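You operate a simulated robot arm through the tools that you are given. There is no shell and no other tool. Be economical: measure what you need, move in short steps, check, and stop when the job is done.

You run a simulated robot arm. Do the job below in one go: nothing can be reset, and whatever is moved stays where it is left.

TASK
Wind the hose neatly on to the roller and set the brake.
Fine: purple guide handle on and brake off before you crank; guide off again at the end; no loops may stand out of the coil.

Only the result counts: the job must be done as asked and must still hold three seconds after the hand-in. Knocking over, shifting, dropping, spilling or breaking anything else fails it.

THE ROBOT
A 7-joint arm with a two-finger parallel gripper, fixed in place. Base frame: the origin is at the foot of the arm, x ahead of it, y to its left, z up. Units: mm, rad, N and s.
With the tool pointing down near the work surface it reaches from about 320 to 740 mm from the base axis. Its first joint turns from -2.007 to 2.007 rad. Payload 3.91 kg.
The tool frame sits at the grasp point between the pads (the TCP): z along the fingers, y along the line on which they close. The tips reach 30 mm beyond it. Largest opening 110 mm; finger width 20, thickness 10; the body of the gripper, 48 by 112 mm, starts 55 mm behind the TCP.
Orientation is that of the tool frame in the base frame, as a unit quaternion [w, x, y, z]. With the fingers straight down and closing along the base's y, the tool's x points along the base's -x, its y along +y and its z along -z.

THE INTERFACE
- The arm moves only by the tool arm_command. Its arguments are lists of equal length, an entry for each row: "fingers": the gripper command, from -1 (shut) to 1 (fully open), values between in proportion; "dp": the shift along the tool's x, y, z in mm, a list of three; "angular": the turn, a rotation vector about the tool's x, y, z in rad, a list of three. In form: {"fingers": [fingers, ...], "dp": [[x, y, z], ...], "angular": [[wx, wy, wz], ...]}. A call has 1 to 12 rows; each row shifts and turns the commanded pose from where the row before left it, along the tool's axes as they then stand. A row lasts 0.2 s, in which the tool goes at most 50 mm and 0.15 rad; a call with a longer step from one row to the next is refused whole, and so is a gripper value outside its range. A pose out of reach is approached as far as the arm can. The call stops where the force on the tool passes 40 N (or 10 N more than at its start, if that is more) or the arm is blocked; 0.2 s more then pass. Each finger travels about 108 mm/s and halts on what it meets, pressing with about 37 N; the grip force reading is that of the motor and also rises with nothing between the fingers. The clock runs only during rows and for 0.2 s after the last one: add rows that do not move to give the fingers time. It gives the time, the measured TCP pose, the force on the tool (base axes), the opening and the grip force at its end, in the units of the frame above (readings bear some noise).
- Cameras (640 x 400 px; columns grow to the right, rows downward): "scene" is fixed at [52, 649.8, 1710.4]; the picture's right is [-0.58, -0.82, 0.00], its down [-0.62, 0.44, -0.64] and it looks along [0.52, -0.37, -0.77] (base axes); focal length 371 px, centre (320, 200). "wrist" rides on the gripper at [72, 17, -103] in the tool frame; the picture's right is [-0.23, 0.97, 0.00], its down [-0.76, -0.18, -0.62] and it looks along [-0.61, -0.14, 0.78] (tool axes); focal length 222 px, centre (320, 200). There is no depth. A picture from a camera that has moved, and an enlarged one, comes with that camera's place and axes in the base frame and with its lens.
- grab_frame(camera): a new picture of that camera. No time passes.
- move_column(by): slides the trunk up (or, below 0, down) by that many mm; the arm rides with it, the base frame stays. It gives what a move gives, with no picture.
- zoom(camera, box): a new picture of the part [left, top, right, bottom] of that camera's present view, enlarged. No time passes.
- sign_off(): hands the job in; it is judged then, once.

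Work in short steps. Places have to be worked out from the pictures, the camera data and where the tool is seen: move nearer, look again, correct. Check each grasp and each placing, and mend what went wrong. You have 120 turns and 84 pictures in all, those below and enlarged ones among them. Open the gripper and draw the arm clear of the work before you hand the job in, unless the task says otherwise; then end with one line.

The tools are called by a JSON object that holds its "api" and its "payload". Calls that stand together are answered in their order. arm_command: Moves the arm, as the interface text tells. Its arguments: {"type":"object","properties":{"fingers":{"type":"array","items":{"type":"number"}},"dp":{"type":"array","items":{"type":"array","items":{"type":"number"}}},"angular":{"type":"array","items":{"type":"array","items":{"type":"number"}}}},"required":["fingers","dp","angular"]} The other tools are called the same way: move_column (by) slides the trunk up or down; grab_frame (camera) takes a picture; zoom (camera, box) takes an enlarged picture of a part of a camera's view; sign_off () hands the job in.

At the start:

```text
t: 0.0
tcp_pos: [340.0, 326.0, 1307.2]
ee_rot: [0.0, -0.001, 1.0, 0.0]
wrist_force: [0.4, -0.1, -0.1]
width: 110.2
gripper_force: 0.1
trunk travel left (down, up): [-875.0, 115.0]
```

scene: 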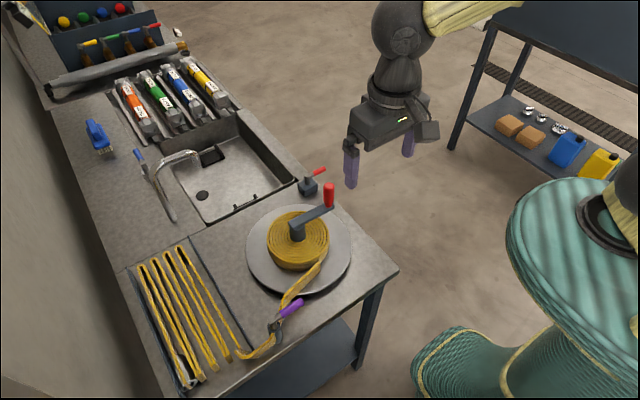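
wrist: 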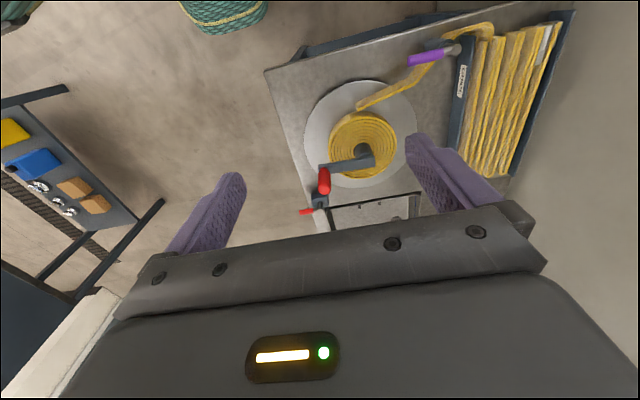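

I start by looking closely at the roller, the guide and the brake.

{"api": "zoom", "payload": {"camera": "scene", "box": [220, 150, 400, 262]}}

{"api": "zoom", "payload": {"camera": "scene", "box": [200, 250, 360, 350]}}

{"api": "zoom", "payload": {"camera": "wrist", "box": [260, 20, 580, 220]}}

```text
3.56 times, centred on (310, 206) of scene
camera zoom: at [52.0, 649.8, 1710.4], right [-0.58, -0.82, 0.0], down [-0.62, 0.44, -0.64], along [0.52, -0.37, -0.77], focal length 1320 px, centre (356, 179)
```

zoom: 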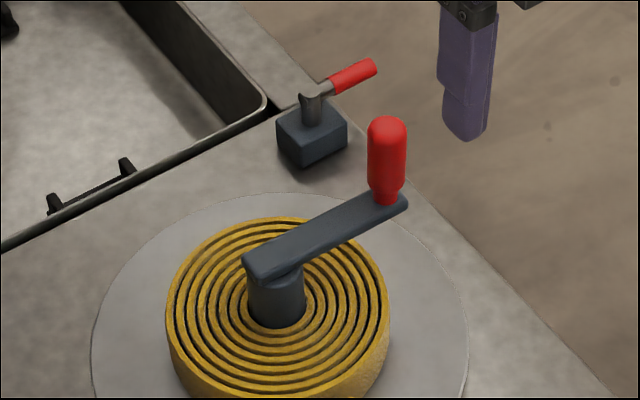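

```text
4.00 times, centred on (280, 300) of scene
camera zoom: at [52.0, 649.8, 1710.4], right [-0.58, -0.82, 0.0], down [-0.62, 0.44, -0.64], along [0.52, -0.37, -0.77], focal length 1485 px, centre (480, -200)
```

zoom: 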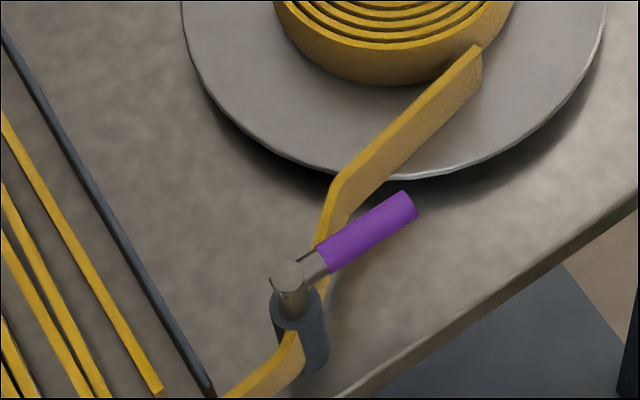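

```text
2.00 times, centred on (420, 120) of wrist
camera zoom: at [269.2, 342.2, 1411.4], right [0.23, 0.97, 0.0], down [0.76, -0.18, 0.62], along [0.61, -0.14, -0.78], focal length 444 px, centre (120, 360)
```

zoom: 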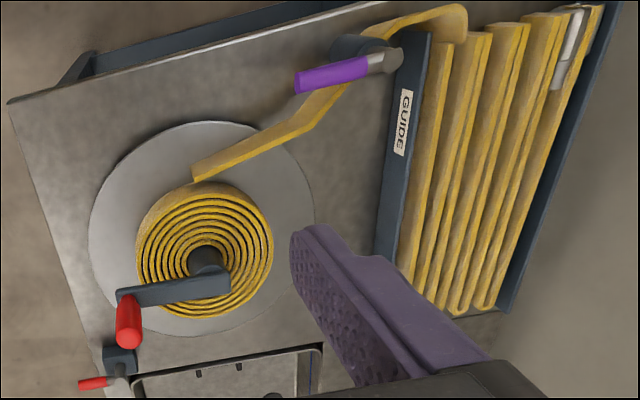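

The crank hub is near (510,387), the crank handle near (517,292,1025) and the guide post near (350,550), with the purple handle pointing to -y. I move closer to see the marks on the guide.

{"api": "arm_command", "payload": {"fingers": [1, 1, 1, 1, 1], "dp": [[0, 26, 30], [0, 26, 30], [0, 26, 30], [0, 26, 30], [0, 26, 20]], "angular": [[0, 0, 0], [0, 0, 0], [0, 0, 0], [0, 0, 0], [0, 0, 0]]}}

{"api": "grab_frame", "payload": {"camera": "wrist"}}

```text
t: 1.2
tcp_pos: [341.2, 456.1, 1166.0]
ee_rot: [-0.001, 0.0, 1.0, 0.0]
wrist_force: [-0.7, 0.9, 0.0]
width: 109.8
gripper_force: 0.1
trunk travel left (down, up): [-875.0, 115.0]
```

```text
78 pictures are left
camera wrist: at [269.4, 473.9, 1270.4], right [0.23, 0.97, 0.0], down [0.76, -0.18, 0.62], along [0.61, -0.14, -0.78], focal length 222 px, centre (320, 200)
```

wrist: 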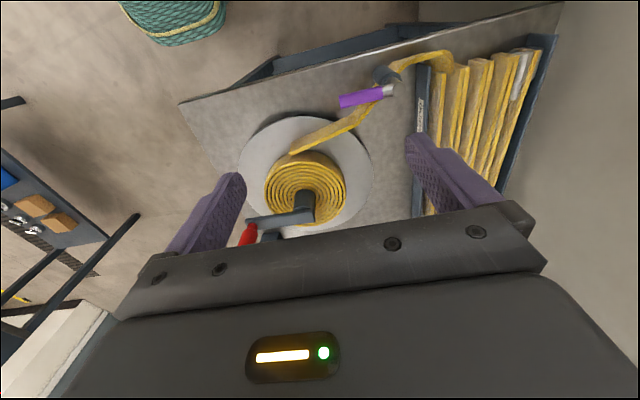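

{"api": "zoom", "payload": {"camera": "wrist", "box": [310, 40, 470, 140]}}

{"api": "zoom", "payload": {"camera": "scene", "box": [280, 160, 350, 204]}}

{"api": "zoom", "payload": {"camera": "scene", "box": [120, 230, 300, 390]}}

```text
4.00 times, centred on (390, 90) of wrist
camera zoom: at [269.4, 473.9, 1270.4], right [0.23, 0.97, 0.0], down [0.76, -0.18, 0.62], along [0.61, -0.14, -0.78], focal length 888 px, centre (40, 640)
```

zoom: 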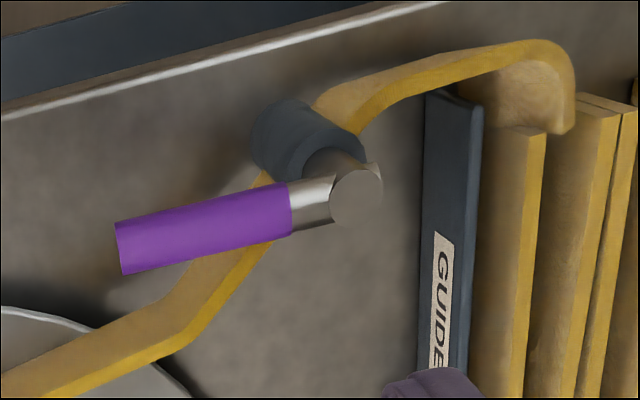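

```text
9.09 times, centred on (315, 182) of scene
camera zoom: at [52.0, 649.8, 1710.4], right [-0.58, -0.82, 0.0], down [-0.62, 0.44, -0.64], along [0.52, -0.37, -0.77], focal length 3376 px, centre (366, 364)
```

zoom: 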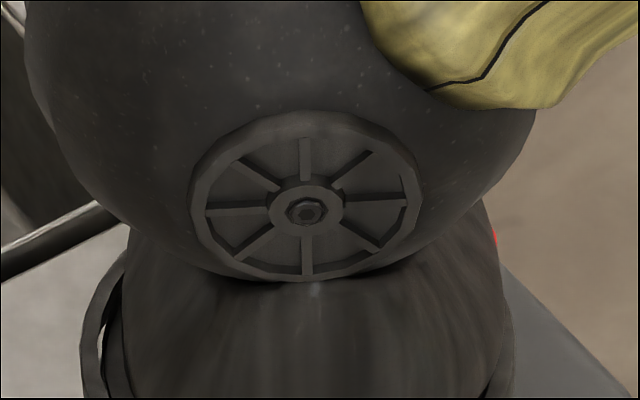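

```text
2.50 times, centred on (210, 310) of scene
camera zoom: at [52.0, 649.8, 1710.4], right [-0.58, -0.82, 0.0], down [-0.62, 0.44, -0.64], along [0.52, -0.37, -0.77], focal length 928 px, centre (595, -75)
```

zoom: 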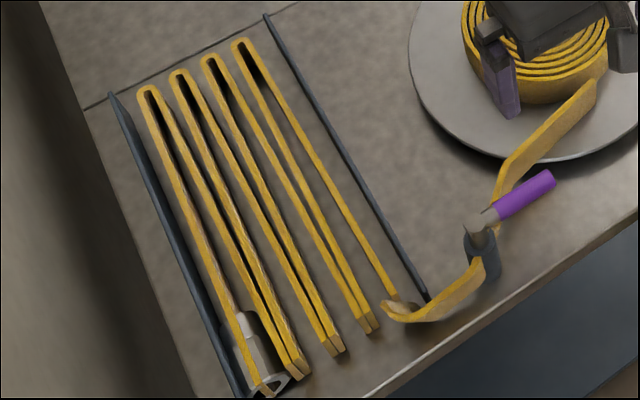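

The guide lever lies along -y on its post and shows no marking apart from the GUIDE plate. Next I look at the brake from above.

{"api": "arm_command", "payload": {"fingers": [1, 1, 1, 1, 1, 1, 1, 1], "dp": [[-35, -22, 0], [-35, -22, 0], [-35, -22, 0], [-35, -22, 0], [-35, -22, 0], [-35, -22, 0], [-35, -22, 0], [-35, -22, 0]], "angular": [[0, 0, 0], [0, 0, 0], [0, 0, 0], [0, 0, 0], [0, 0, 0], [0, 0, 0], [0, 0, 0], [0, 0, 0]]}}

{"api": "grab_frame", "payload": {"camera": "wrist"}}

{"api": "zoom", "payload": {"camera": "scene", "box": [240, 260, 310, 350]}}

```text
t: 3.0
tcp_pos: [622.7, 279.8, 1162.6]
ee_rot: [-0.002, 0.001, 1.0, 0.0]
wrist_force: [0.0, 0.0, -0.4]
width: 110.1
gripper_force: 0.2
trunk travel left (down, up): [-875.0, 115.0]
```

```text
74 pictures are left
camera wrist: at [551.7, 297.0, 1267.0], right [0.23, 0.97, 0.0], down [0.76, -0.18, 0.62], along [0.61, -0.14, -0.78], focal length 222 px, centre (320, 200)
```

wrist: 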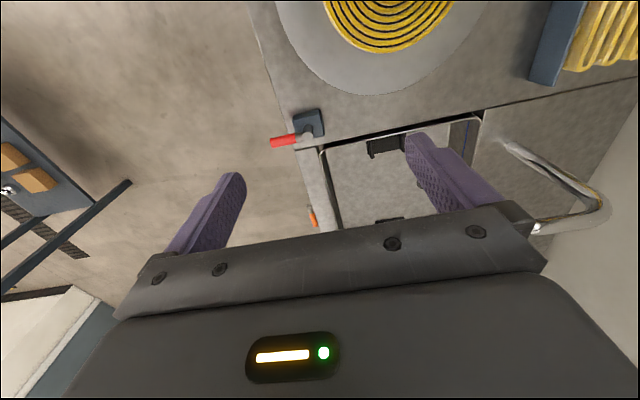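

```text
4.44 times, centred on (275, 305) of scene
camera zoom: at [52.0, 649.8, 1710.4], right [-0.58, -0.82, 0.0], down [-0.62, 0.44, -0.64], along [0.52, -0.37, -0.77], focal length 1650 px, centre (520, -267)
```

zoom: 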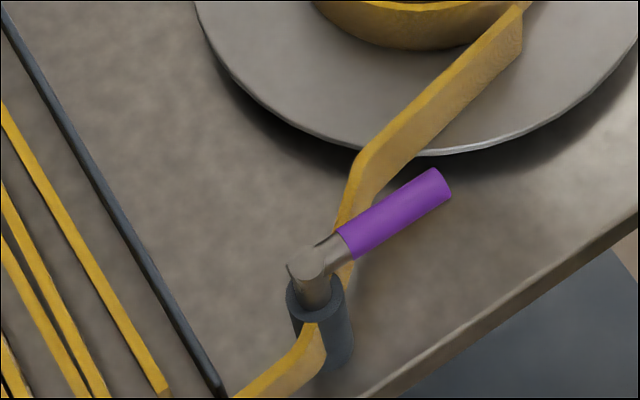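

{"api": "zoom", "payload": {"camera": "wrist", "box": [250, 90, 350, 160]}}

```text
5.71 times, centred on (300, 125) of wrist
camera zoom: at [551.7, 297.0, 1267.0], right [0.23, 0.97, 0.0], down [0.76, -0.18, 0.62], along [0.61, -0.14, -0.78], focal length 1269 px, centre (434, 629)
```

zoom: 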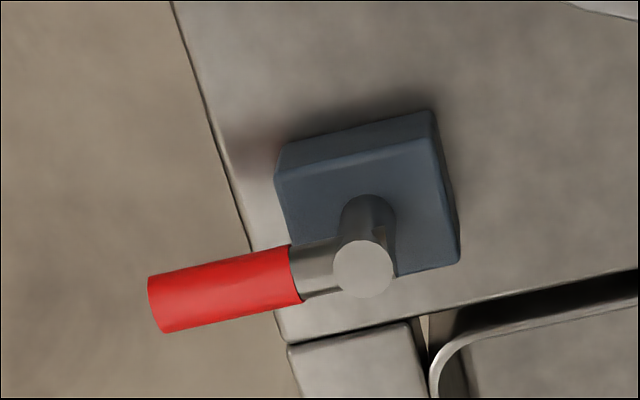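

Neither lever carries an obvious label. I go lower for a better fix on the brake lever's position and to look for marks.

{"api": "arm_command", "payload": {"fingers": [1, 1, 1], "dp": [[-10, -15, 33], [-10, -15, 33], [-10, -15, 33]], "angular": [[0, 0, 0], [0, 0, 0], [0, 0, 0]]}}

{"api": "grab_frame", "payload": {"camera": "wrist"}}

```text
t: 3.8
tcp_pos: [653.1, 232.3, 1065.4]
ee_rot: [0.0, 0.0, 1.0, 0.0]
wrist_force: [0.1, 0.5, 0.0]
width: 110.1
gripper_force: 0.1
trunk travel left (down, up): [-875.0, 115.0]
```

```text
71 pictures are left
camera wrist: at [582.1, 249.8, 1169.8], right [0.23, 0.97, 0.0], down [0.76, -0.18, 0.62], along [0.61, -0.14, -0.78], focal length 222 px, centre (320, 200)
```

wrist: 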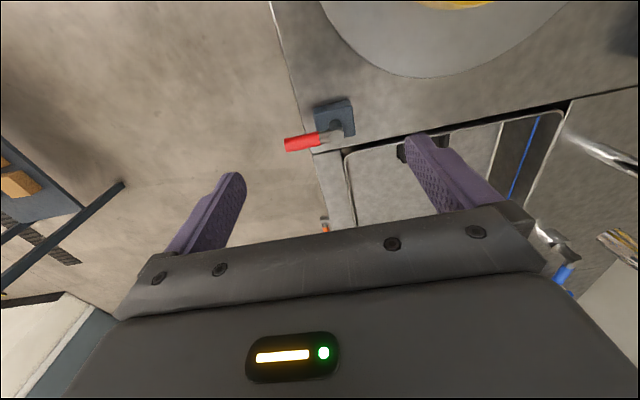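

{"api": "zoom", "payload": {"camera": "scene", "box": [250, 120, 378, 200]}}

{"api": "zoom", "payload": {"camera": "wrist", "box": [270, 80, 370, 160]}}

```text
5.00 times, centred on (314, 160) of scene
camera zoom: at [52.0, 649.8, 1710.4], right [-0.58, -0.82, 0.0], down [-0.62, 0.44, -0.64], along [0.52, -0.37, -0.77], focal length 1857 px, centre (350, 400)
```

zoom: 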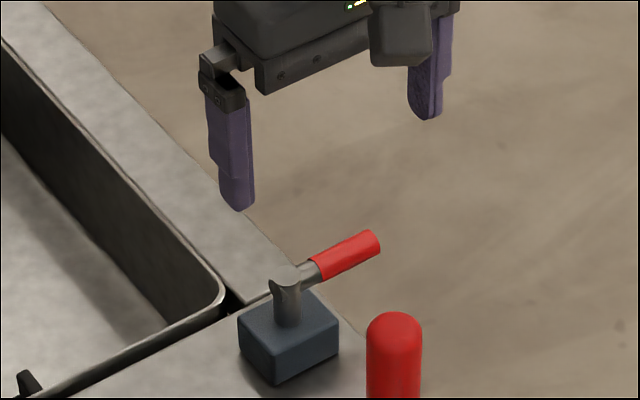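

```text
5.00 times, centred on (320, 120) of wrist
camera zoom: at [582.1, 249.8, 1169.8], right [0.23, 0.97, 0.0], down [0.76, -0.18, 0.62], along [0.61, -0.14, -0.78], focal length 1111 px, centre (320, 600)
```

zoom: 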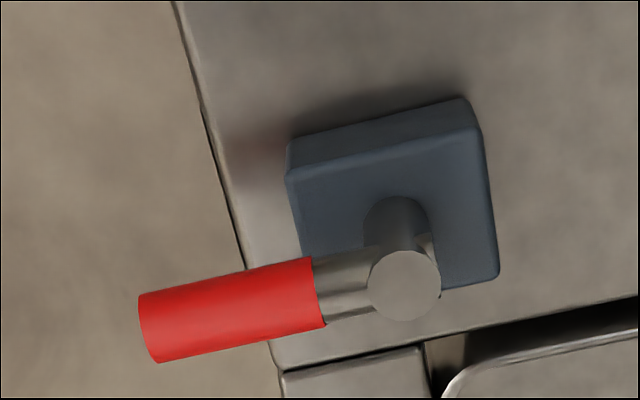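

The brake pivot is at about (665,246) and its lever at z≈972. The guide pivot is at about (352,551), with the handle reaching to y≈479. I go to the guide with the fingers closed, to push its lever.

{"api": "arm_command", "payload": {"fingers": [-1, -1, -1, -1, -1, -1, -1, -1, -1, -1, -1, -1], "dp": [[0, 0, -45], [0, 0, -45], [34, 26, 0], [34, 26, 0], [34, 26, 0], [34, 26, 0], [34, 26, 0], [34, 26, 0], [34, 26, 0], [34, 26, 0], [34, 26, 0], [37, 24, 0]], "angular": [[0, 0, 0], [0, 0, 0], [0, 0, 0], [0, 0, 0], [0, 0, 0], [0, 0, 0], [0, 0, 0], [0, 0, 0], [0, 0, 0], [0, 0, 0], [0, 0, 0], [0, 0, 0]]}}

{"api": "arm_command", "payload": {"fingers": [-1, -1, -1], "dp": [[0, 0, 40], [0, 0, 40], [0, 0, 20]], "angular": [[0, 0, 0], [0, 0, 0], [0, 0, 0]]}}

{"api": "grab_frame", "payload": {"camera": "wrist"}}

{"api": "zoom", "payload": {"camera": "scene", "box": [220, 220, 380, 340]}}

```text
t: 6.4
tcp_pos: [304.0, 494.7, 1154.5]
ee_rot: [0.001, 0.0, 1.0, 0.001]
wrist_force: [-0.2, 0.3, 0.6]
width: 0.0
gripper_force: 36.4
trunk travel left (down, up): [-875.0, 115.0]
```

```text
t: 7.2
tcp_pos: [305.8, 492.3, 1057.8]
ee_rot: [0.0, 0.0, 1.0, 0.0]
wrist_force: [-0.2, -0.2, 0.2]
width: 0.2
gripper_force: 37.7
trunk travel left (down, up): [-875.0, 115.0]
```

```text
68 pictures are left
camera wrist: at [235.5, 509.7, 1161.9], right [0.23, 0.97, 0.0], down [0.76, -0.18, 0.62], along [0.61, -0.14, -0.78], focal length 222 px, centre (320, 200)
```

wrist: 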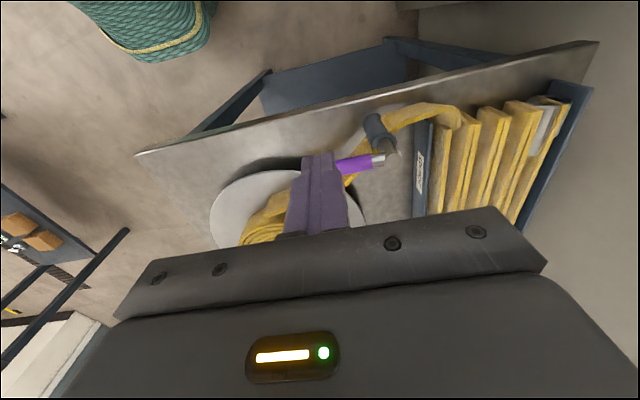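

```text
3.33 times, centred on (300, 280) of scene
camera zoom: at [52.0, 649.8, 1710.4], right [-0.58, -0.82, 0.0], down [-0.62, 0.44, -0.64], along [0.52, -0.37, -0.77], focal length 1238 px, centre (387, -67)
```

zoom: 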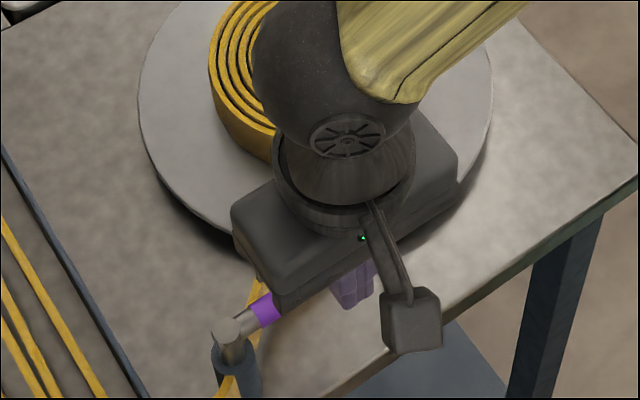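

{"api": "zoom", "payload": {"camera": "wrist", "box": [290, 90, 450, 190]}}

```text
4.00 times, centred on (370, 140) of wrist
camera zoom: at [235.5, 509.7, 1161.9], right [0.23, 0.97, 0.0], down [0.76, -0.18, 0.62], along [0.61, -0.14, -0.78], focal length 888 px, centre (120, 440)
```

zoom: 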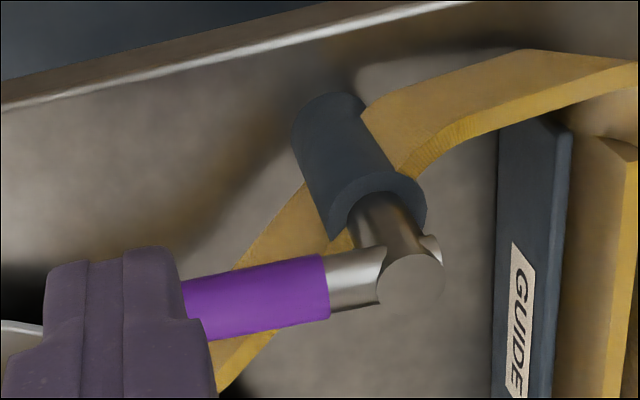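

Triangulation puts the guide lever cap at (355.6, 555.4, 967) and the handle axis at z≈957. I lower beside the handle and push gently toward +x to see which way it turns.

{"api": "arm_command", "payload": {"fingers": [-1, -1, -1, -1, -1, -1], "dp": [[0, 0, 36], [0, 0, 36], [-14, 0, 0], [-14, 0, 0], [-10, 0, 0], [-8, 0, 0]], "angular": [[0, 0, 0], [0, 0, 0], [0, 0, 0], [0, 0, 0], [0, 0, 0], [0, 0, 0]]}}

{"api": "grab_frame", "payload": {"camera": "wrist"}}

```text
t: 8.6
tcp_pos: [355.6, 491.6, 985.5]
ee_rot: [0.0, 0.0, 1.0, 0.0]
wrist_force: [-0.1, -0.1, -0.3]
width: 0.0
gripper_force: 36.6
trunk travel left (down, up): [-875.0, 115.0]
```

```text
65 pictures are left
camera wrist: at [283.1, 509.0, 1090.7], right [0.23, 0.97, 0.0], down [0.76, -0.18, 0.62], along [0.61, -0.14, -0.78], focal length 222 px, centre (320, 200)
```

wrist: 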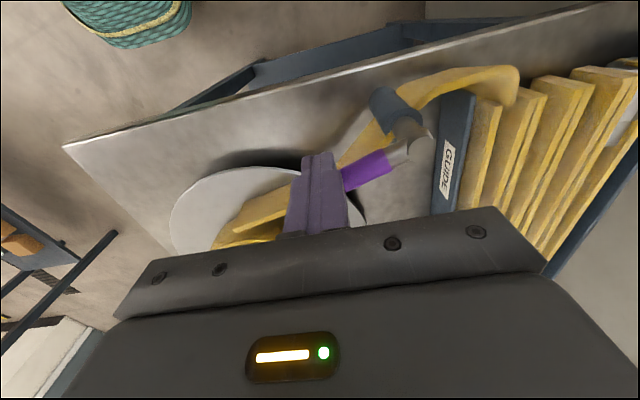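

The lever turns freely toward +x. I push it further round the arc.

{"api": "arm_command", "payload": {"fingers": [-1, -1, -1, -1], "dp": [[-10, 6, 0], [-15, 5, 0], [-13, 8, 0], [-10, 11, 0]], "angular": [[0, 0, 0], [0, 0, 0], [0, 0, 0], [0, 0, 0]]}}

{"api": "grab_frame", "payload": {"camera": "wrist"}}

{"api": "zoom", "payload": {"camera": "scene", "box": [180, 220, 340, 340]}}

```text
t: 9.6
tcp_pos: [401.1, 521.9, 985.9]
ee_rot: [0.0, 0.0, 1.0, -0.001]
wrist_force: [0.0, -0.2, 0.3]
width: 0.0
gripper_force: 36.6
trunk travel left (down, up): [-875.0, 115.0]
```

```text
64 pictures are left
camera wrist: at [330.1, 539.2, 1090.3], right [0.23, 0.97, 0.0], down [0.76, -0.18, 0.62], along [0.61, -0.14, -0.78], focal length 222 px, centre (320, 200)
```

wrist: 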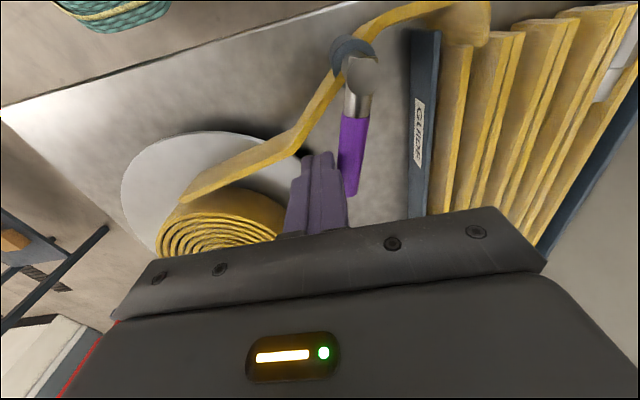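

```text
3.33 times, centred on (260, 280) of scene
camera zoom: at [52.0, 649.8, 1710.4], right [-0.58, -0.82, 0.0], down [-0.62, 0.44, -0.64], along [0.52, -0.37, -0.77], focal length 1238 px, centre (520, -67)
```

zoom: 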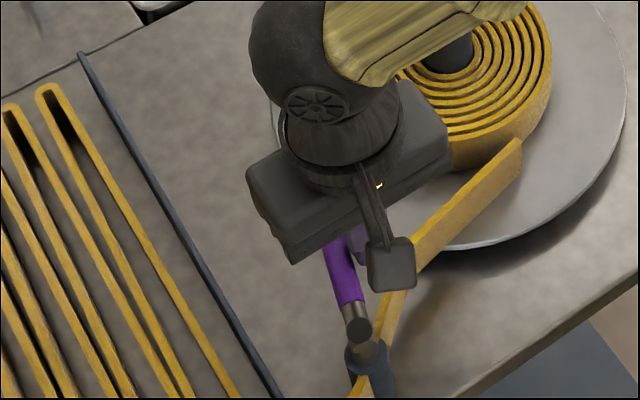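

{"api": "arm_command", "payload": {"fingers": [-1, -1], "dp": [[-7, 13, 0], [0, 8, 0]], "angular": [[0, 0, 0], [0, 0, 0]]}}

{"api": "grab_frame", "payload": {"camera": "wrist"}}

```text
t: 10.2
tcp_pos: [408.1, 537.9, 988.1]
ee_rot: [-0.001, 0.001, 1.0, -0.003]
wrist_force: [-2.8, -15.4, 2.4]
width: 0.0
gripper_force: 37.3
trunk travel left (down, up): [-875.0, 115.0]
```

```text
62 pictures are left
camera wrist: at [337.8, 555.8, 1091.4], right [0.23, 0.97, 0.0], down [0.76, -0.18, 0.62], along [0.61, -0.15, -0.78], focal length 222 px, centre (320, 200)
```

wrist: 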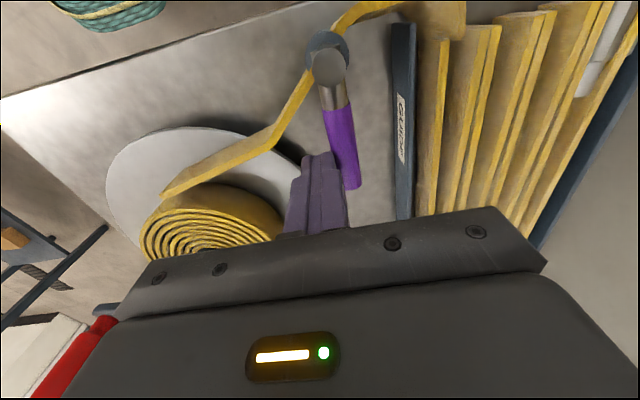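

The guide lever has reached a stop at about 90° (15 N), lying parallel to the fence with the GUIDE plate, so I take that as on. I back off, rise and go to measure the crank handle.

{"api": "arm_command", "payload": {"fingers": [-1, -1, -1, -1, -1, 1, 1, 1, 1, 1], "dp": [[0, -15, 0], [0, 0, -40], [0, 0, -40], [0, 0, -40], [0, 0, -42], [-8, -46, 0], [-8, -46, 0], [-8, -46, 0], [-8, -46, 0], [-10, -46, 0]], "angular": [[0, 0, 0], [0, 0, 0], [0, 0, 0], [0, 0, 0], [0, 0, 0], [0, 0, 0], [0, 0, 0], [0, 0, 0], [0, 0, 0], [0, 0, 0]]}}

{"api": "grab_frame", "payload": {"camera": "wrist"}}

{"api": "zoom", "payload": {"camera": "scene", "box": [120, 230, 300, 390]}}

```text
t: 12.4
tcp_pos: [450.5, 295.5, 1147.8]
ee_rot: [-0.001, -0.001, 1.0, 0.0]
wrist_force: [-0.1, 0.2, 0.2]
width: 109.9
gripper_force: 0.1
trunk travel left (down, up): [-875.0, 115.0]
```

```text
61 pictures are left
camera wrist: at [378.8, 312.9, 1252.2], right [0.23, 0.97, 0.0], down [0.76, -0.18, 0.62], along [0.61, -0.14, -0.78], focal length 222 px, centre (320, 200)
```

wrist: 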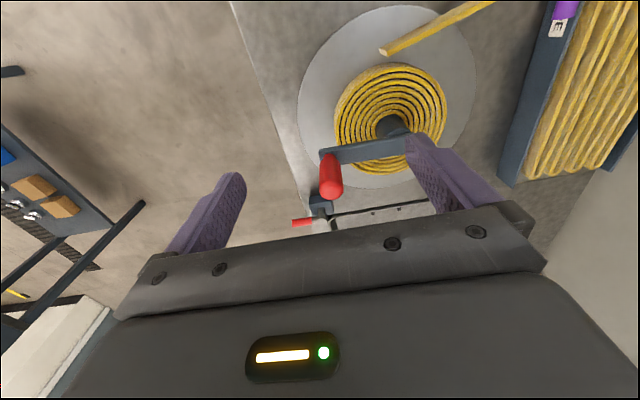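

```text
2.50 times, centred on (210, 310) of scene
camera zoom: at [52.0, 649.8, 1710.4], right [-0.58, -0.82, 0.0], down [-0.62, 0.44, -0.64], along [0.52, -0.37, -0.77], focal length 928 px, centre (595, -75)
```

zoom: 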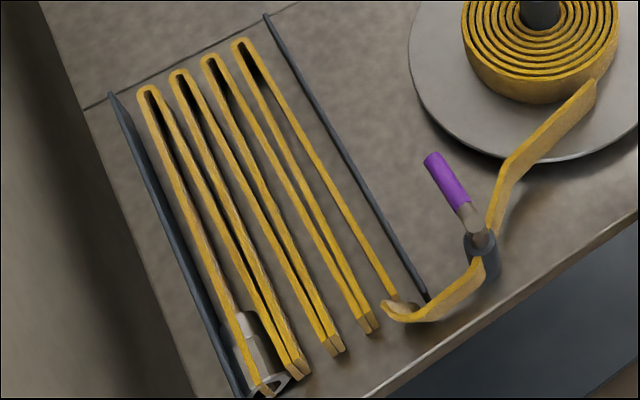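

{"api": "zoom", "payload": {"camera": "wrist", "box": [290, 60, 450, 200]}}

{"api": "arm_command", "payload": {"fingers": [1, 1, 1], "dp": [[-13, 5, 0], [-15, 5, 0], [0, 0, 0]], "angular": [[0, 0, 0], [0, 0, 0], [0, 0, 0]]}}

{"api": "zoom", "payload": {"camera": "wrist", "box": [290, 60, 450, 200]}}

{"api": "zoom", "payload": {"camera": "scene", "box": [240, 150, 368, 230]}}

```text
2.86 times, centred on (370, 130) of wrist
camera zoom: at [378.8, 312.9, 1252.2], right [0.23, 0.97, 0.0], down [0.76, -0.18, 0.62], along [0.61, -0.14, -0.78], focal length 635 px, centre (177, 400)
```

zoom: 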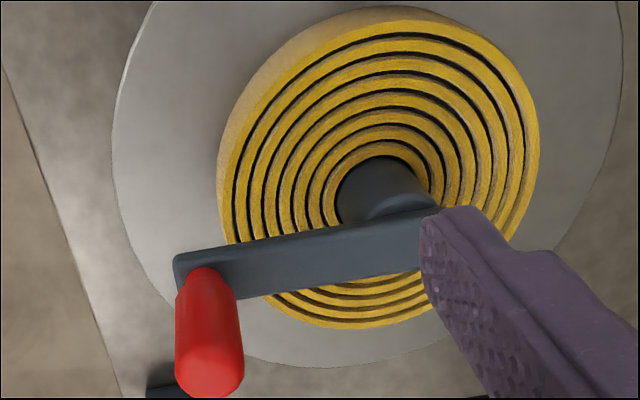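

```text
t: 13.2
tcp_pos: [479.3, 307.1, 1150.1]
ee_rot: [0.001, 0.0, 1.0, 0.0]
wrist_force: [-0.6, 0.3, 0.5]
width: 109.8
gripper_force: 0.1
trunk travel left (down, up): [-875.0, 115.0]
```

```text
2.86 times, centred on (370, 130) of wrist
camera zoom: at [407.6, 324.5, 1253.8], right [0.23, 0.97, 0.0], down [0.76, -0.18, 0.62], along [0.61, -0.14, -0.78], focal length 635 px, centre (177, 400)
```

zoom: 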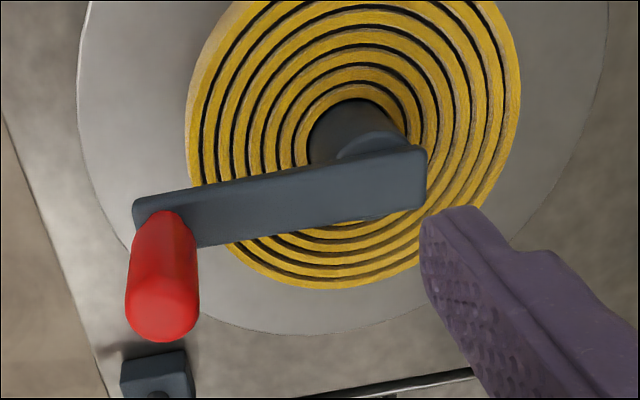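

```text
5.00 times, centred on (304, 190) of scene
camera zoom: at [52.0, 649.8, 1710.4], right [-0.58, -0.82, 0.0], down [-0.62, 0.44, -0.64], along [0.52, -0.37, -0.77], focal length 1857 px, centre (400, 250)
```

zoom: 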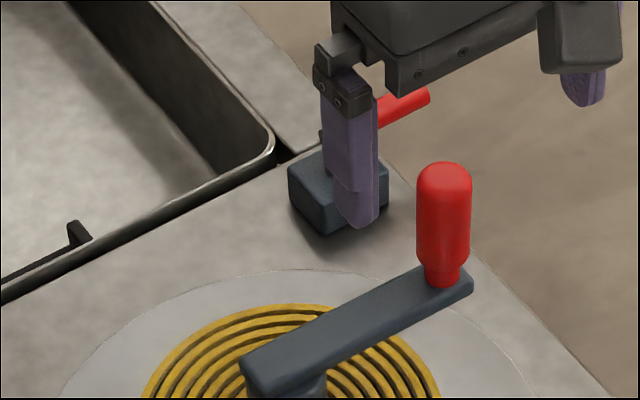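

The handle is at (519.5,294) with z from 985 to 1053. The hub centre is still unclear, so I take one more view with the hub between the fingers.

{"api": "arm_command", "payload": {"fingers": [1, 1, 1], "dp": [[20, 40, 0], [20, 40, 0], [0, 0, 0]], "angular": [[0, 0, 0], [0, 0, 0], [0, 0, 0]]}}

{"api": "zoom", "payload": {"camera": "wrist", "box": [220, 20, 420, 160]}}

{"api": "grab_frame", "payload": {"camera": "wrist"}}

```text
t: 14.0
tcp_pos: [438.0, 385.9, 1149.9]
ee_rot: [0.001, -0.001, 1.0, 0.001]
wrist_force: [0.6, -0.6, 0.6]
width: 109.9
gripper_force: 0.0
trunk travel left (down, up): [-875.0, 115.0]
```

```text
2.86 times, centred on (320, 90) of wrist
camera zoom: at [366.6, 403.2, 1254.2], right [0.23, 0.97, 0.0], down [0.76, -0.18, 0.62], along [0.61, -0.14, -0.78], focal length 635 px, centre (320, 514)
```

zoom: 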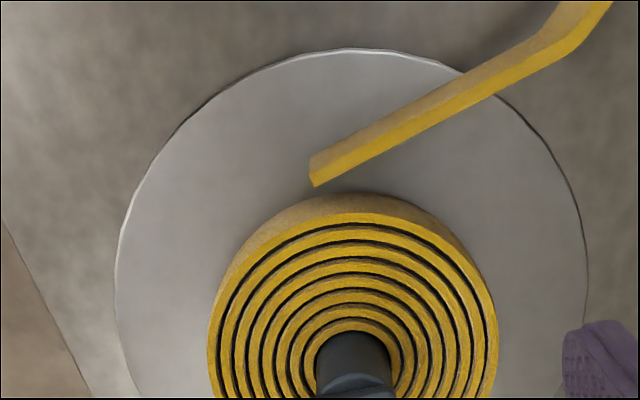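

```text
55 pictures are left
camera wrist: at [366.6, 403.2, 1254.2], right [0.23, 0.97, 0.0], down [0.76, -0.18, 0.62], along [0.61, -0.14, -0.78], focal length 222 px, centre (320, 200)
```

wrist: 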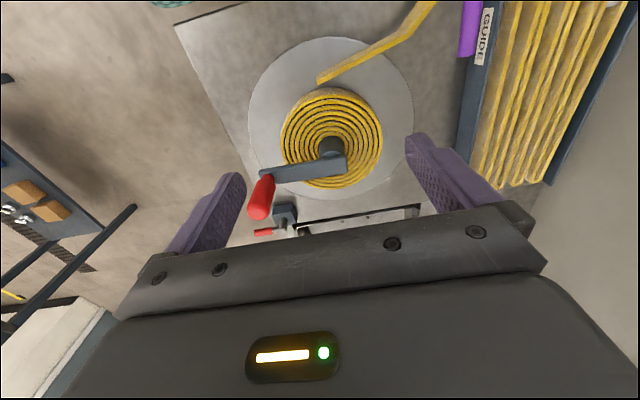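

{"api": "zoom", "payload": {"camera": "wrist", "box": [240, 110, 400, 210]}}

```text
4.00 times, centred on (320, 160) of wrist
camera zoom: at [366.6, 403.2, 1254.2], right [0.23, 0.97, 0.0], down [0.76, -0.18, 0.62], along [0.61, -0.14, -0.78], focal length 888 px, centre (320, 360)
```

zoom: 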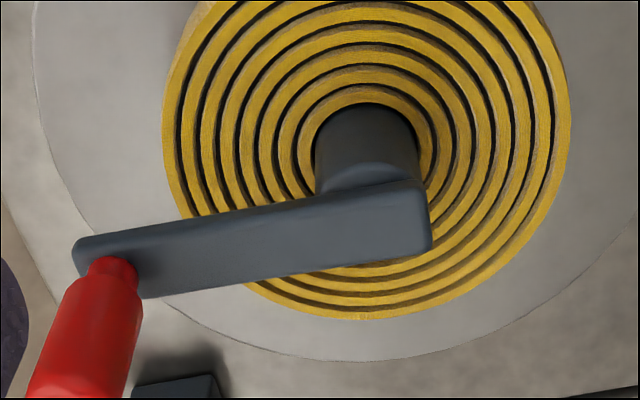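

From several fits the hub is at about (516,387). I now go over the handle at (519.5,294) and straddle it at z≈1027.

{"api": "arm_command", "payload": {"fingers": [1, 1, 1, 1, 1, 1, 1], "dp": [[-27, -31, 0], [-27, -31, 0], [-27.5, -30, 0], [0, 0, 40], [0, 0, 40], [0, 0, 42], [0, 0, 0]], "angular": [[0, 0, 0], [0, 0, 0], [0, 0, 0], [0, 0, 0], [0, 0, 0], [0, 0, 0], [0, 0, 0]]}}

{"api": "zoom", "payload": {"camera": "scene", "box": [240, 130, 400, 230]}}

{"api": "grab_frame", "payload": {"camera": "wrist"}}

```text
t: 15.6
tcp_pos: [522.1, 295.9, 1025.4]
ee_rot: [0.0, 0.0, 1.0, -0.001]
wrist_force: [-0.8, 1.0, 0.2]
width: 109.8
gripper_force: 0.1
trunk travel left (down, up): [-875.0, 115.0]
```

```text
4.00 times, centred on (320, 180) of scene
camera zoom: at [52.0, 649.8, 1710.4], right [-0.58, -0.82, 0.0], down [-0.62, 0.44, -0.64], along [0.52, -0.37, -0.77], focal length 1485 px, centre (320, 280)
```

zoom: 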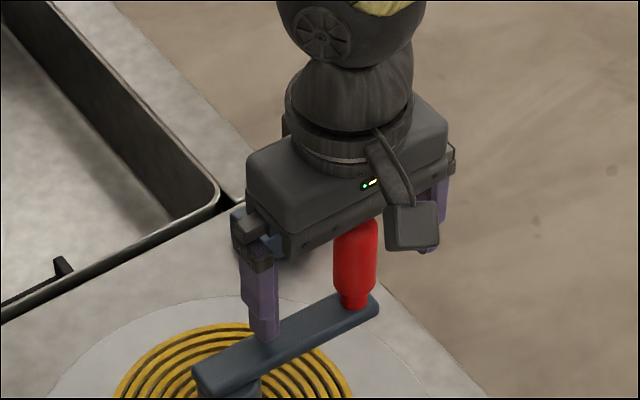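

```text
52 pictures are left
camera wrist: at [450.9, 312.6, 1130.3], right [0.23, 0.97, 0.0], down [0.76, -0.18, 0.62], along [0.61, -0.14, -0.78], focal length 222 px, centre (320, 200)
```

wrist: 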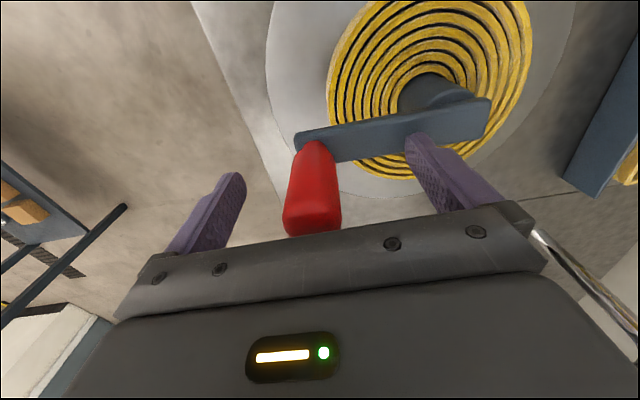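

The handle sits between the fingers. I close on it.

{"api": "arm_command", "payload": {"fingers": [-1, -1, -1, -1], "dp": [[1, -1, 0], [0, 0, 0], [0, 0, 0], [0, 0, 0]], "angular": [[0, 0, 0], [0, 0, 0], [0, 0, 0], [0, 0, 0]]}}

{"api": "grab_frame", "payload": {"camera": "wrist"}}

```text
t: 16.6
tcp_pos: [521.0, 291.8, 1026.0]
ee_rot: [-0.001, 0.0, 1.0, 0.0]
wrist_force: [-1.1, -6.6, 2.1]
width: 26.9
gripper_force: 45.0
trunk travel left (down, up): [-875.0, 115.0]
```

```text
51 pictures are left
camera wrist: at [449.3, 310.4, 1130.5], right [0.23, 0.97, 0.0], down [0.76, -0.18, 0.62], along [0.61, -0.14, -0.78], focal length 222 px, centre (320, 200)
```

wrist: 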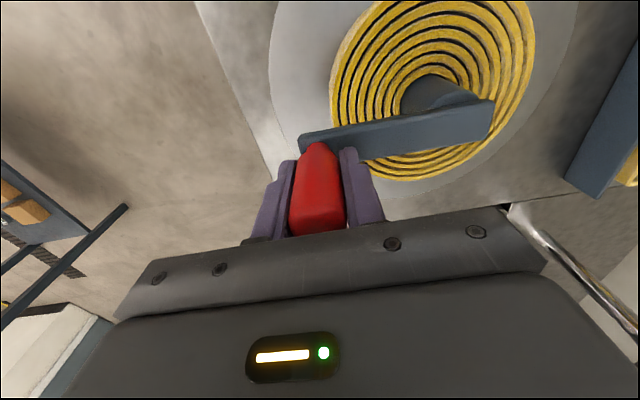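

It is gripped at 27 mm. I try a small counter-clockwise motion (+x) to see whether the reel turns freely, which would mean the brake is off.

{"api": "arm_command", "payload": {"fingers": [-1, -1, -1], "dp": [[-6, 0, 0], [-6, 0, 0], [0, 0, 0]], "angular": [[0, 0, 0], [0, 0, 0], [0, 0, 0]]}}

{"api": "grab_frame", "payload": {"camera": "wrist"}}

```text
t: 17.4
tcp_pos: [526.6, 293.0, 1027.6]
ee_rot: [-0.003, -0.001, 1.0, -0.001]
wrist_force: [-31.9, -10.2, -10.2]
width: 27.0
gripper_force: 45.1
trunk travel left (down, up): [-875.0, 115.0]
```

```text
50 pictures are left
camera wrist: at [455.5, 310.4, 1131.4], right [0.23, 0.97, 0.0], down [0.77, -0.18, 0.62], along [0.6, -0.14, -0.79], focal length 222 px, centre (320, 200)
```

wrist: 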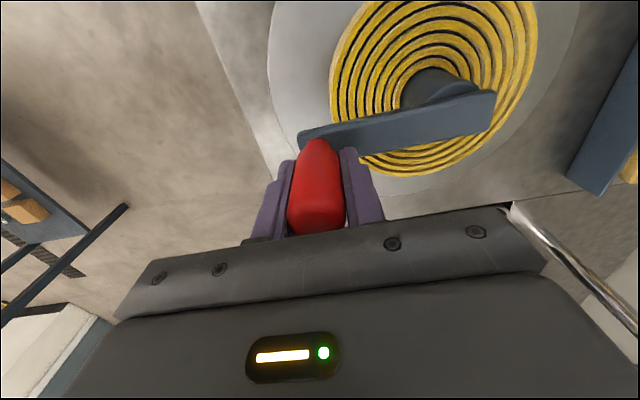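

The reel resists (32 N for about 5 mm), so the brake is probably on as found. I relax the push, release and rise.

{"api": "arm_command", "payload": {"fingers": [-1, -1, 1, 1, 1, 1, 1, 1], "dp": [[6, 0, 0], [6, 0, 0], [0, 0, 0], [0, 0, 0], [0, 0, 0], [0, 0, -45], [0, 0, -45], [0, 0, -40]], "angular": [[0, 0, 0], [0, 0, 0], [0, 0, 0], [0, 0, 0], [0, 0, 0], [0, 0, 0], [0, 0, 0], [0, 0, 0]]}}

{"api": "zoom", "payload": {"camera": "scene", "box": [220, 150, 400, 262]}}

```text
t: 19.2
tcp_pos: [519.6, 293.6, 1157.5]
ee_rot: [0.0, -0.001, 1.0, 0.0]
wrist_force: [-0.1, -0.2, 1.5]
width: 110.0
gripper_force: 0.0
trunk travel left (down, up): [-875.0, 115.0]
```

```text
3.56 times, centred on (310, 206) of scene
camera zoom: at [52.0, 649.8, 1710.4], right [-0.58, -0.82, 0.0], down [-0.62, 0.44, -0.64], along [0.52, -0.37, -0.77], focal length 1320 px, centre (356, 179)
```

zoom: 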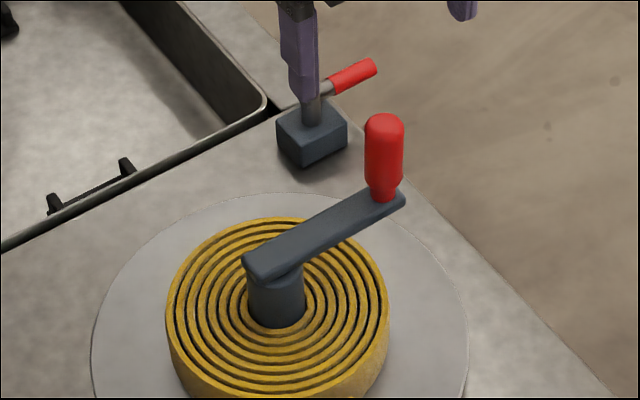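

The reel did not move, so the brake lever at -y is on. Re-triangulating, the brake pivot is at about (680,246) with its lever axis at z≈930. I yaw the gripper 90° so the fingers close along x and can straddle that lever.

{"api": "arm_command", "payload": {"fingers": [0, 0, 0, 0, 0, 0, 0, 0, 0, 0, 0, 0], "dp": [[0, 0, 0], [0, 0, 0], [0, 0, 0], [0, 0, 0], [0, 0, 0], [0, 0, 0], [0, 0, 0], [0, 0, 0], [0, 0, 0], [0, 0, 0], [0, 0, 0], [0, 0, 0]], "angular": [[0, 0, 0.143], [0, 0, 0.143], [0, 0, 0.143], [0, 0, 0.143], [0, 0, 0.143], [0, 0, 0.143], [0, 0, 0.143], [0, 0, 0.143], [0, 0, 0.143], [0, 0, 0.143], [0, 0, 0.1408], [0, 0, 0]]}}

{"api": "arm_command", "payload": {"fingers": [0, 0, 0, 0, 0, 0], "dp": [[-22, 40, 0], [-22, 40, 0], [-22, 40, 0], [-22, 40, 0], [0, 0, 30], [0, 0, 30]], "angular": [[0, 0, 0], [0, 0, 0], [0, 0, 0], [0, 0, 0], [0, 0, 0], [0, 0, 0]]}}

{"api": "grab_frame", "payload": {"camera": "wrist"}}

{"api": "zoom", "payload": {"camera": "scene", "box": [250, 110, 378, 190]}}

```text
t: 21.8
tcp_pos: [520.0, 294.6, 1156.1]
ee_rot: [0.0, 0.708, 0.706, -0.001]
wrist_force: [0.3, 0.0, 0.6]
width: 54.9
gripper_force: 0.0
trunk travel left (down, up): [-875.0, 115.0]
```

```text
t: 23.2
tcp_pos: [679.1, 207.0, 1095.3]
ee_rot: [-0.001, 0.708, 0.706, -0.002]
wrist_force: [0.8, 0.0, 0.2]
width: 55.0
gripper_force: 0.1
trunk travel left (down, up): [-875.0, 115.0]
```

```text
48 pictures are left
camera wrist: at [698.0, 280.2, 1199.8], right [0.97, -0.23, 0.0], down [-0.18, -0.76, 0.62], along [-0.14, -0.61, -0.78], focal length 222 px, centre (320, 200)
```

wrist: 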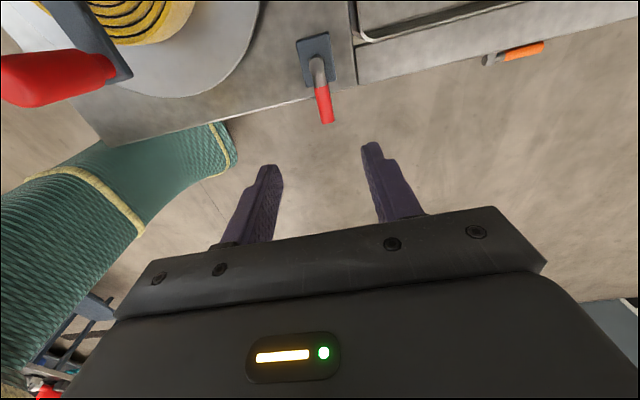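

```text
5.00 times, centred on (314, 150) of scene
camera zoom: at [52.0, 649.8, 1710.4], right [-0.58, -0.82, 0.0], down [-0.62, 0.44, -0.64], along [0.52, -0.37, -0.77], focal length 1857 px, centre (350, 450)
```

zoom: 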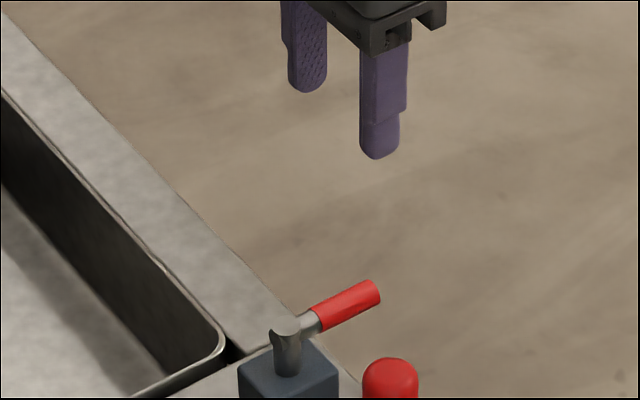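

The lever runs from (685,245) to (684,182) with its axis at z≈920. I lower the open fingers (55 mm) astride the red part at y≈200.

{"api": "arm_command", "payload": {"fingers": [0, 0, 0, 0, 0], "dp": [[-7, 5, 0], [0, 0, 40], [0, 0, 40], [0, 0, 40], [0, 0, 35]], "angular": [[0, 0, 0], [0, 0, 0], [0, 0, 0], [0, 0, 0], [0, 0, 0]]}}

{"api": "grab_frame", "payload": {"camera": "wrist"}}

{"api": "zoom", "payload": {"camera": "scene", "box": [250, 120, 378, 200]}}

```text
t: 24.4
tcp_pos: [683.5, 198.5, 941.6]
ee_rot: [-0.001, 0.707, 0.707, 0.001]
wrist_force: [0.0, -0.3, -0.1]
width: 54.9
gripper_force: 0.1
trunk travel left (down, up): [-875.0, 115.0]
```

```text
46 pictures are left
camera wrist: at [701.2, 272.0, 1044.9], right [0.97, -0.23, 0.0], down [-0.18, -0.76, 0.62], along [-0.14, -0.61, -0.78], focal length 222 px, centre (320, 200)
```

wrist: 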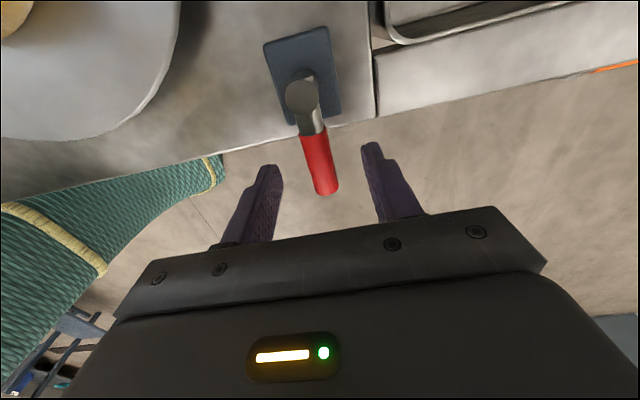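

```text
5.00 times, centred on (314, 160) of scene
camera zoom: at [52.0, 649.8, 1710.4], right [-0.58, -0.82, 0.0], down [-0.62, 0.44, -0.64], along [0.52, -0.37, -0.77], focal length 1857 px, centre (350, 400)
```

zoom: 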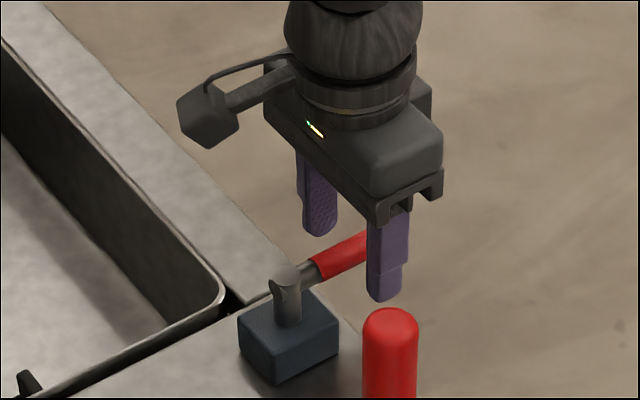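

The fingers are astride the lever, which seems slightly lower than estimated. I go 18 mm lower, then push gently toward -x.

{"api": "arm_command", "payload": {"fingers": [0, 0, 0, 0, 0, 0], "dp": [[0, 0, 18], [0, -10, 0], [0, -8, 0], [0, -6, 0], [0, -6, 0], [0, 0, 0]], "angular": [[0, 0, 0], [0, 0, 0], [0, 0, 0], [0, 0, 0], [0, 0, 0], [0, 0, 0]]}}

{"api": "grab_frame", "payload": {"camera": "wrist"}}

```text
t: 25.8
tcp_pos: [658.1, 200.3, 923.6]
ee_rot: [0.001, 0.708, 0.706, 0.0]
wrist_force: [27.7, -0.6, 0.8]
width: 68.4
gripper_force: 13.3
trunk travel left (down, up): [-875.0, 115.0]
```

```text
44 pictures are left
camera wrist: at [676.0, 272.7, 1028.3], right [0.97, -0.23, 0.0], down [-0.18, -0.76, 0.62], along [-0.14, -0.61, -0.78], focal length 222 px, centre (320, 200)
```

wrist: 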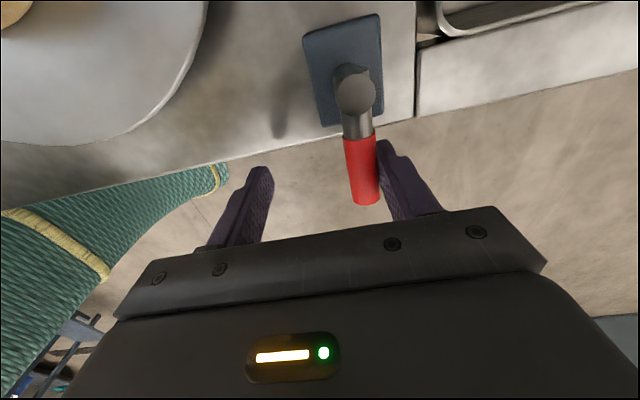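

The lever is blocked toward -x (28 N), so its free direction must be +x, as with the guide. I recentre, narrow the fingers to a loose cage and sweep about the pivot toward +x.

{"api": "arm_command", "payload": {"fingers": [0, 0, -0.45, -0.45, -0.45, -0.45, -0.45, -0.45, -0.45], "dp": [[0, 15, 0], [8, 15, 0], [0, 5, 0], [1.3, 4.9, 0], [1.3, 4.9, 0], [1.3, 4.9, 0], [1.3, 4.9, 0], [1.3, 4.9, 0], [0, 0, 0]], "angular": [[0, 0, 0], [0, 0, 0], [0, 0, 0], [0, 0, -0.1396], [0, 0, -0.1396], [0, 0, -0.1396], [0, 0, -0.1396], [0, 0, -0.1396], [0, 0, 0]]}}

{"api": "grab_frame", "payload": {"camera": "wrist"}}

```text
t: 27.8
tcp_pos: [707.6, 219.5, 924.1]
ee_rot: [0.0, 0.422, 0.907, 0.0]
wrist_force: [0.3, -0.6, 0.1]
width: 30.2
gripper_force: 0.0
out of reach, approached as far as the arm can: row 8
trunk travel left (down, up): [-875.0, 115.0]
```

```text
43 pictures are left
camera wrist: at [674.1, 285.4, 1028.0], right [0.89, 0.45, 0.0], down [0.36, -0.7, 0.62], along [0.28, -0.56, -0.78], focal length 222 px, centre (320, 200)
```

wrist: 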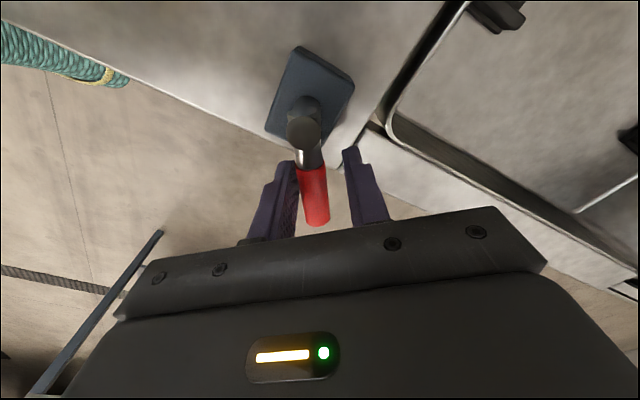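

The lever swings freely and is about halfway, but reach runs out. I tilt the tool outward by 0.3 rad and continue the sweep.

{"api": "arm_command", "payload": {"fingers": [-0.45, -0.45, -0.45, -0.45, -0.45, -0.45, -0.45], "dp": [[0, 0, 0], [0, 0, 0], [1.37, 4.74, 1.19], [1.37, 4.74, 1.19], [1.37, 4.74, 1.19], [1.37, 4.74, 1.19], [0, 0, 0]], "angular": [[-0.137, -0.057, 0], [-0.137, -0.057, 0], [-0.016, 0.038, -0.133], [-0.016, 0.038, -0.133], [-0.016, 0.038, -0.133], [-0.016, 0.038, -0.133], [0, 0, 0]]}}

{"api": "grab_frame", "payload": {"camera": "wrist"}}

{"api": "zoom", "payload": {"camera": "scene", "box": [250, 120, 378, 200]}}

```text
t: 29.4
tcp_pos: [710.2, 235.2, 927.1]
ee_rot: [0.077, 0.154, 0.977, 0.128]
wrist_force: [-16.8, -17.3, 16.3]
width: 38.3
gripper_force: 8.2
trunk travel left (down, up): [-875.0, 115.0]
```

```text
42 pictures are left
camera wrist: at [628.2, 250.6, 1022.5], right [0.49, 0.82, 0.29], down [0.55, -0.55, 0.63], along [0.68, -0.15, -0.72], focal length 222 px, centre (320, 200)
```

wrist: 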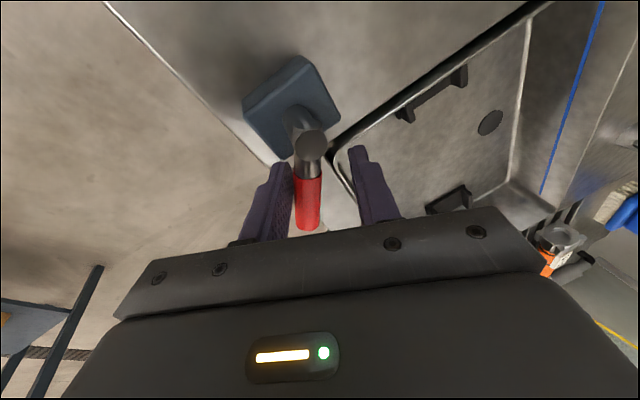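

```text
5.00 times, centred on (314, 160) of scene
camera zoom: at [52.0, 649.8, 1710.4], right [-0.58, -0.82, 0.0], down [-0.62, 0.44, -0.64], along [0.52, -0.37, -0.77], focal length 1857 px, centre (350, 400)
```

zoom: 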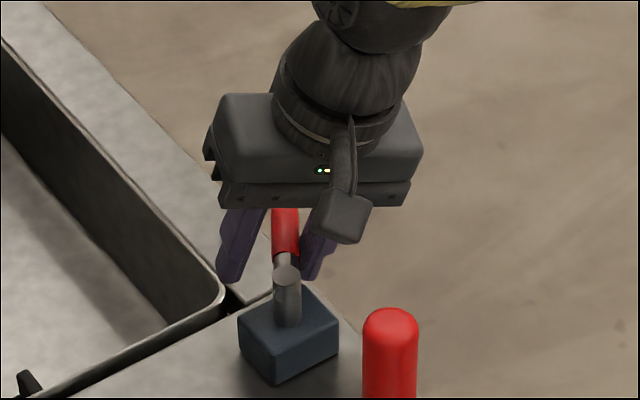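

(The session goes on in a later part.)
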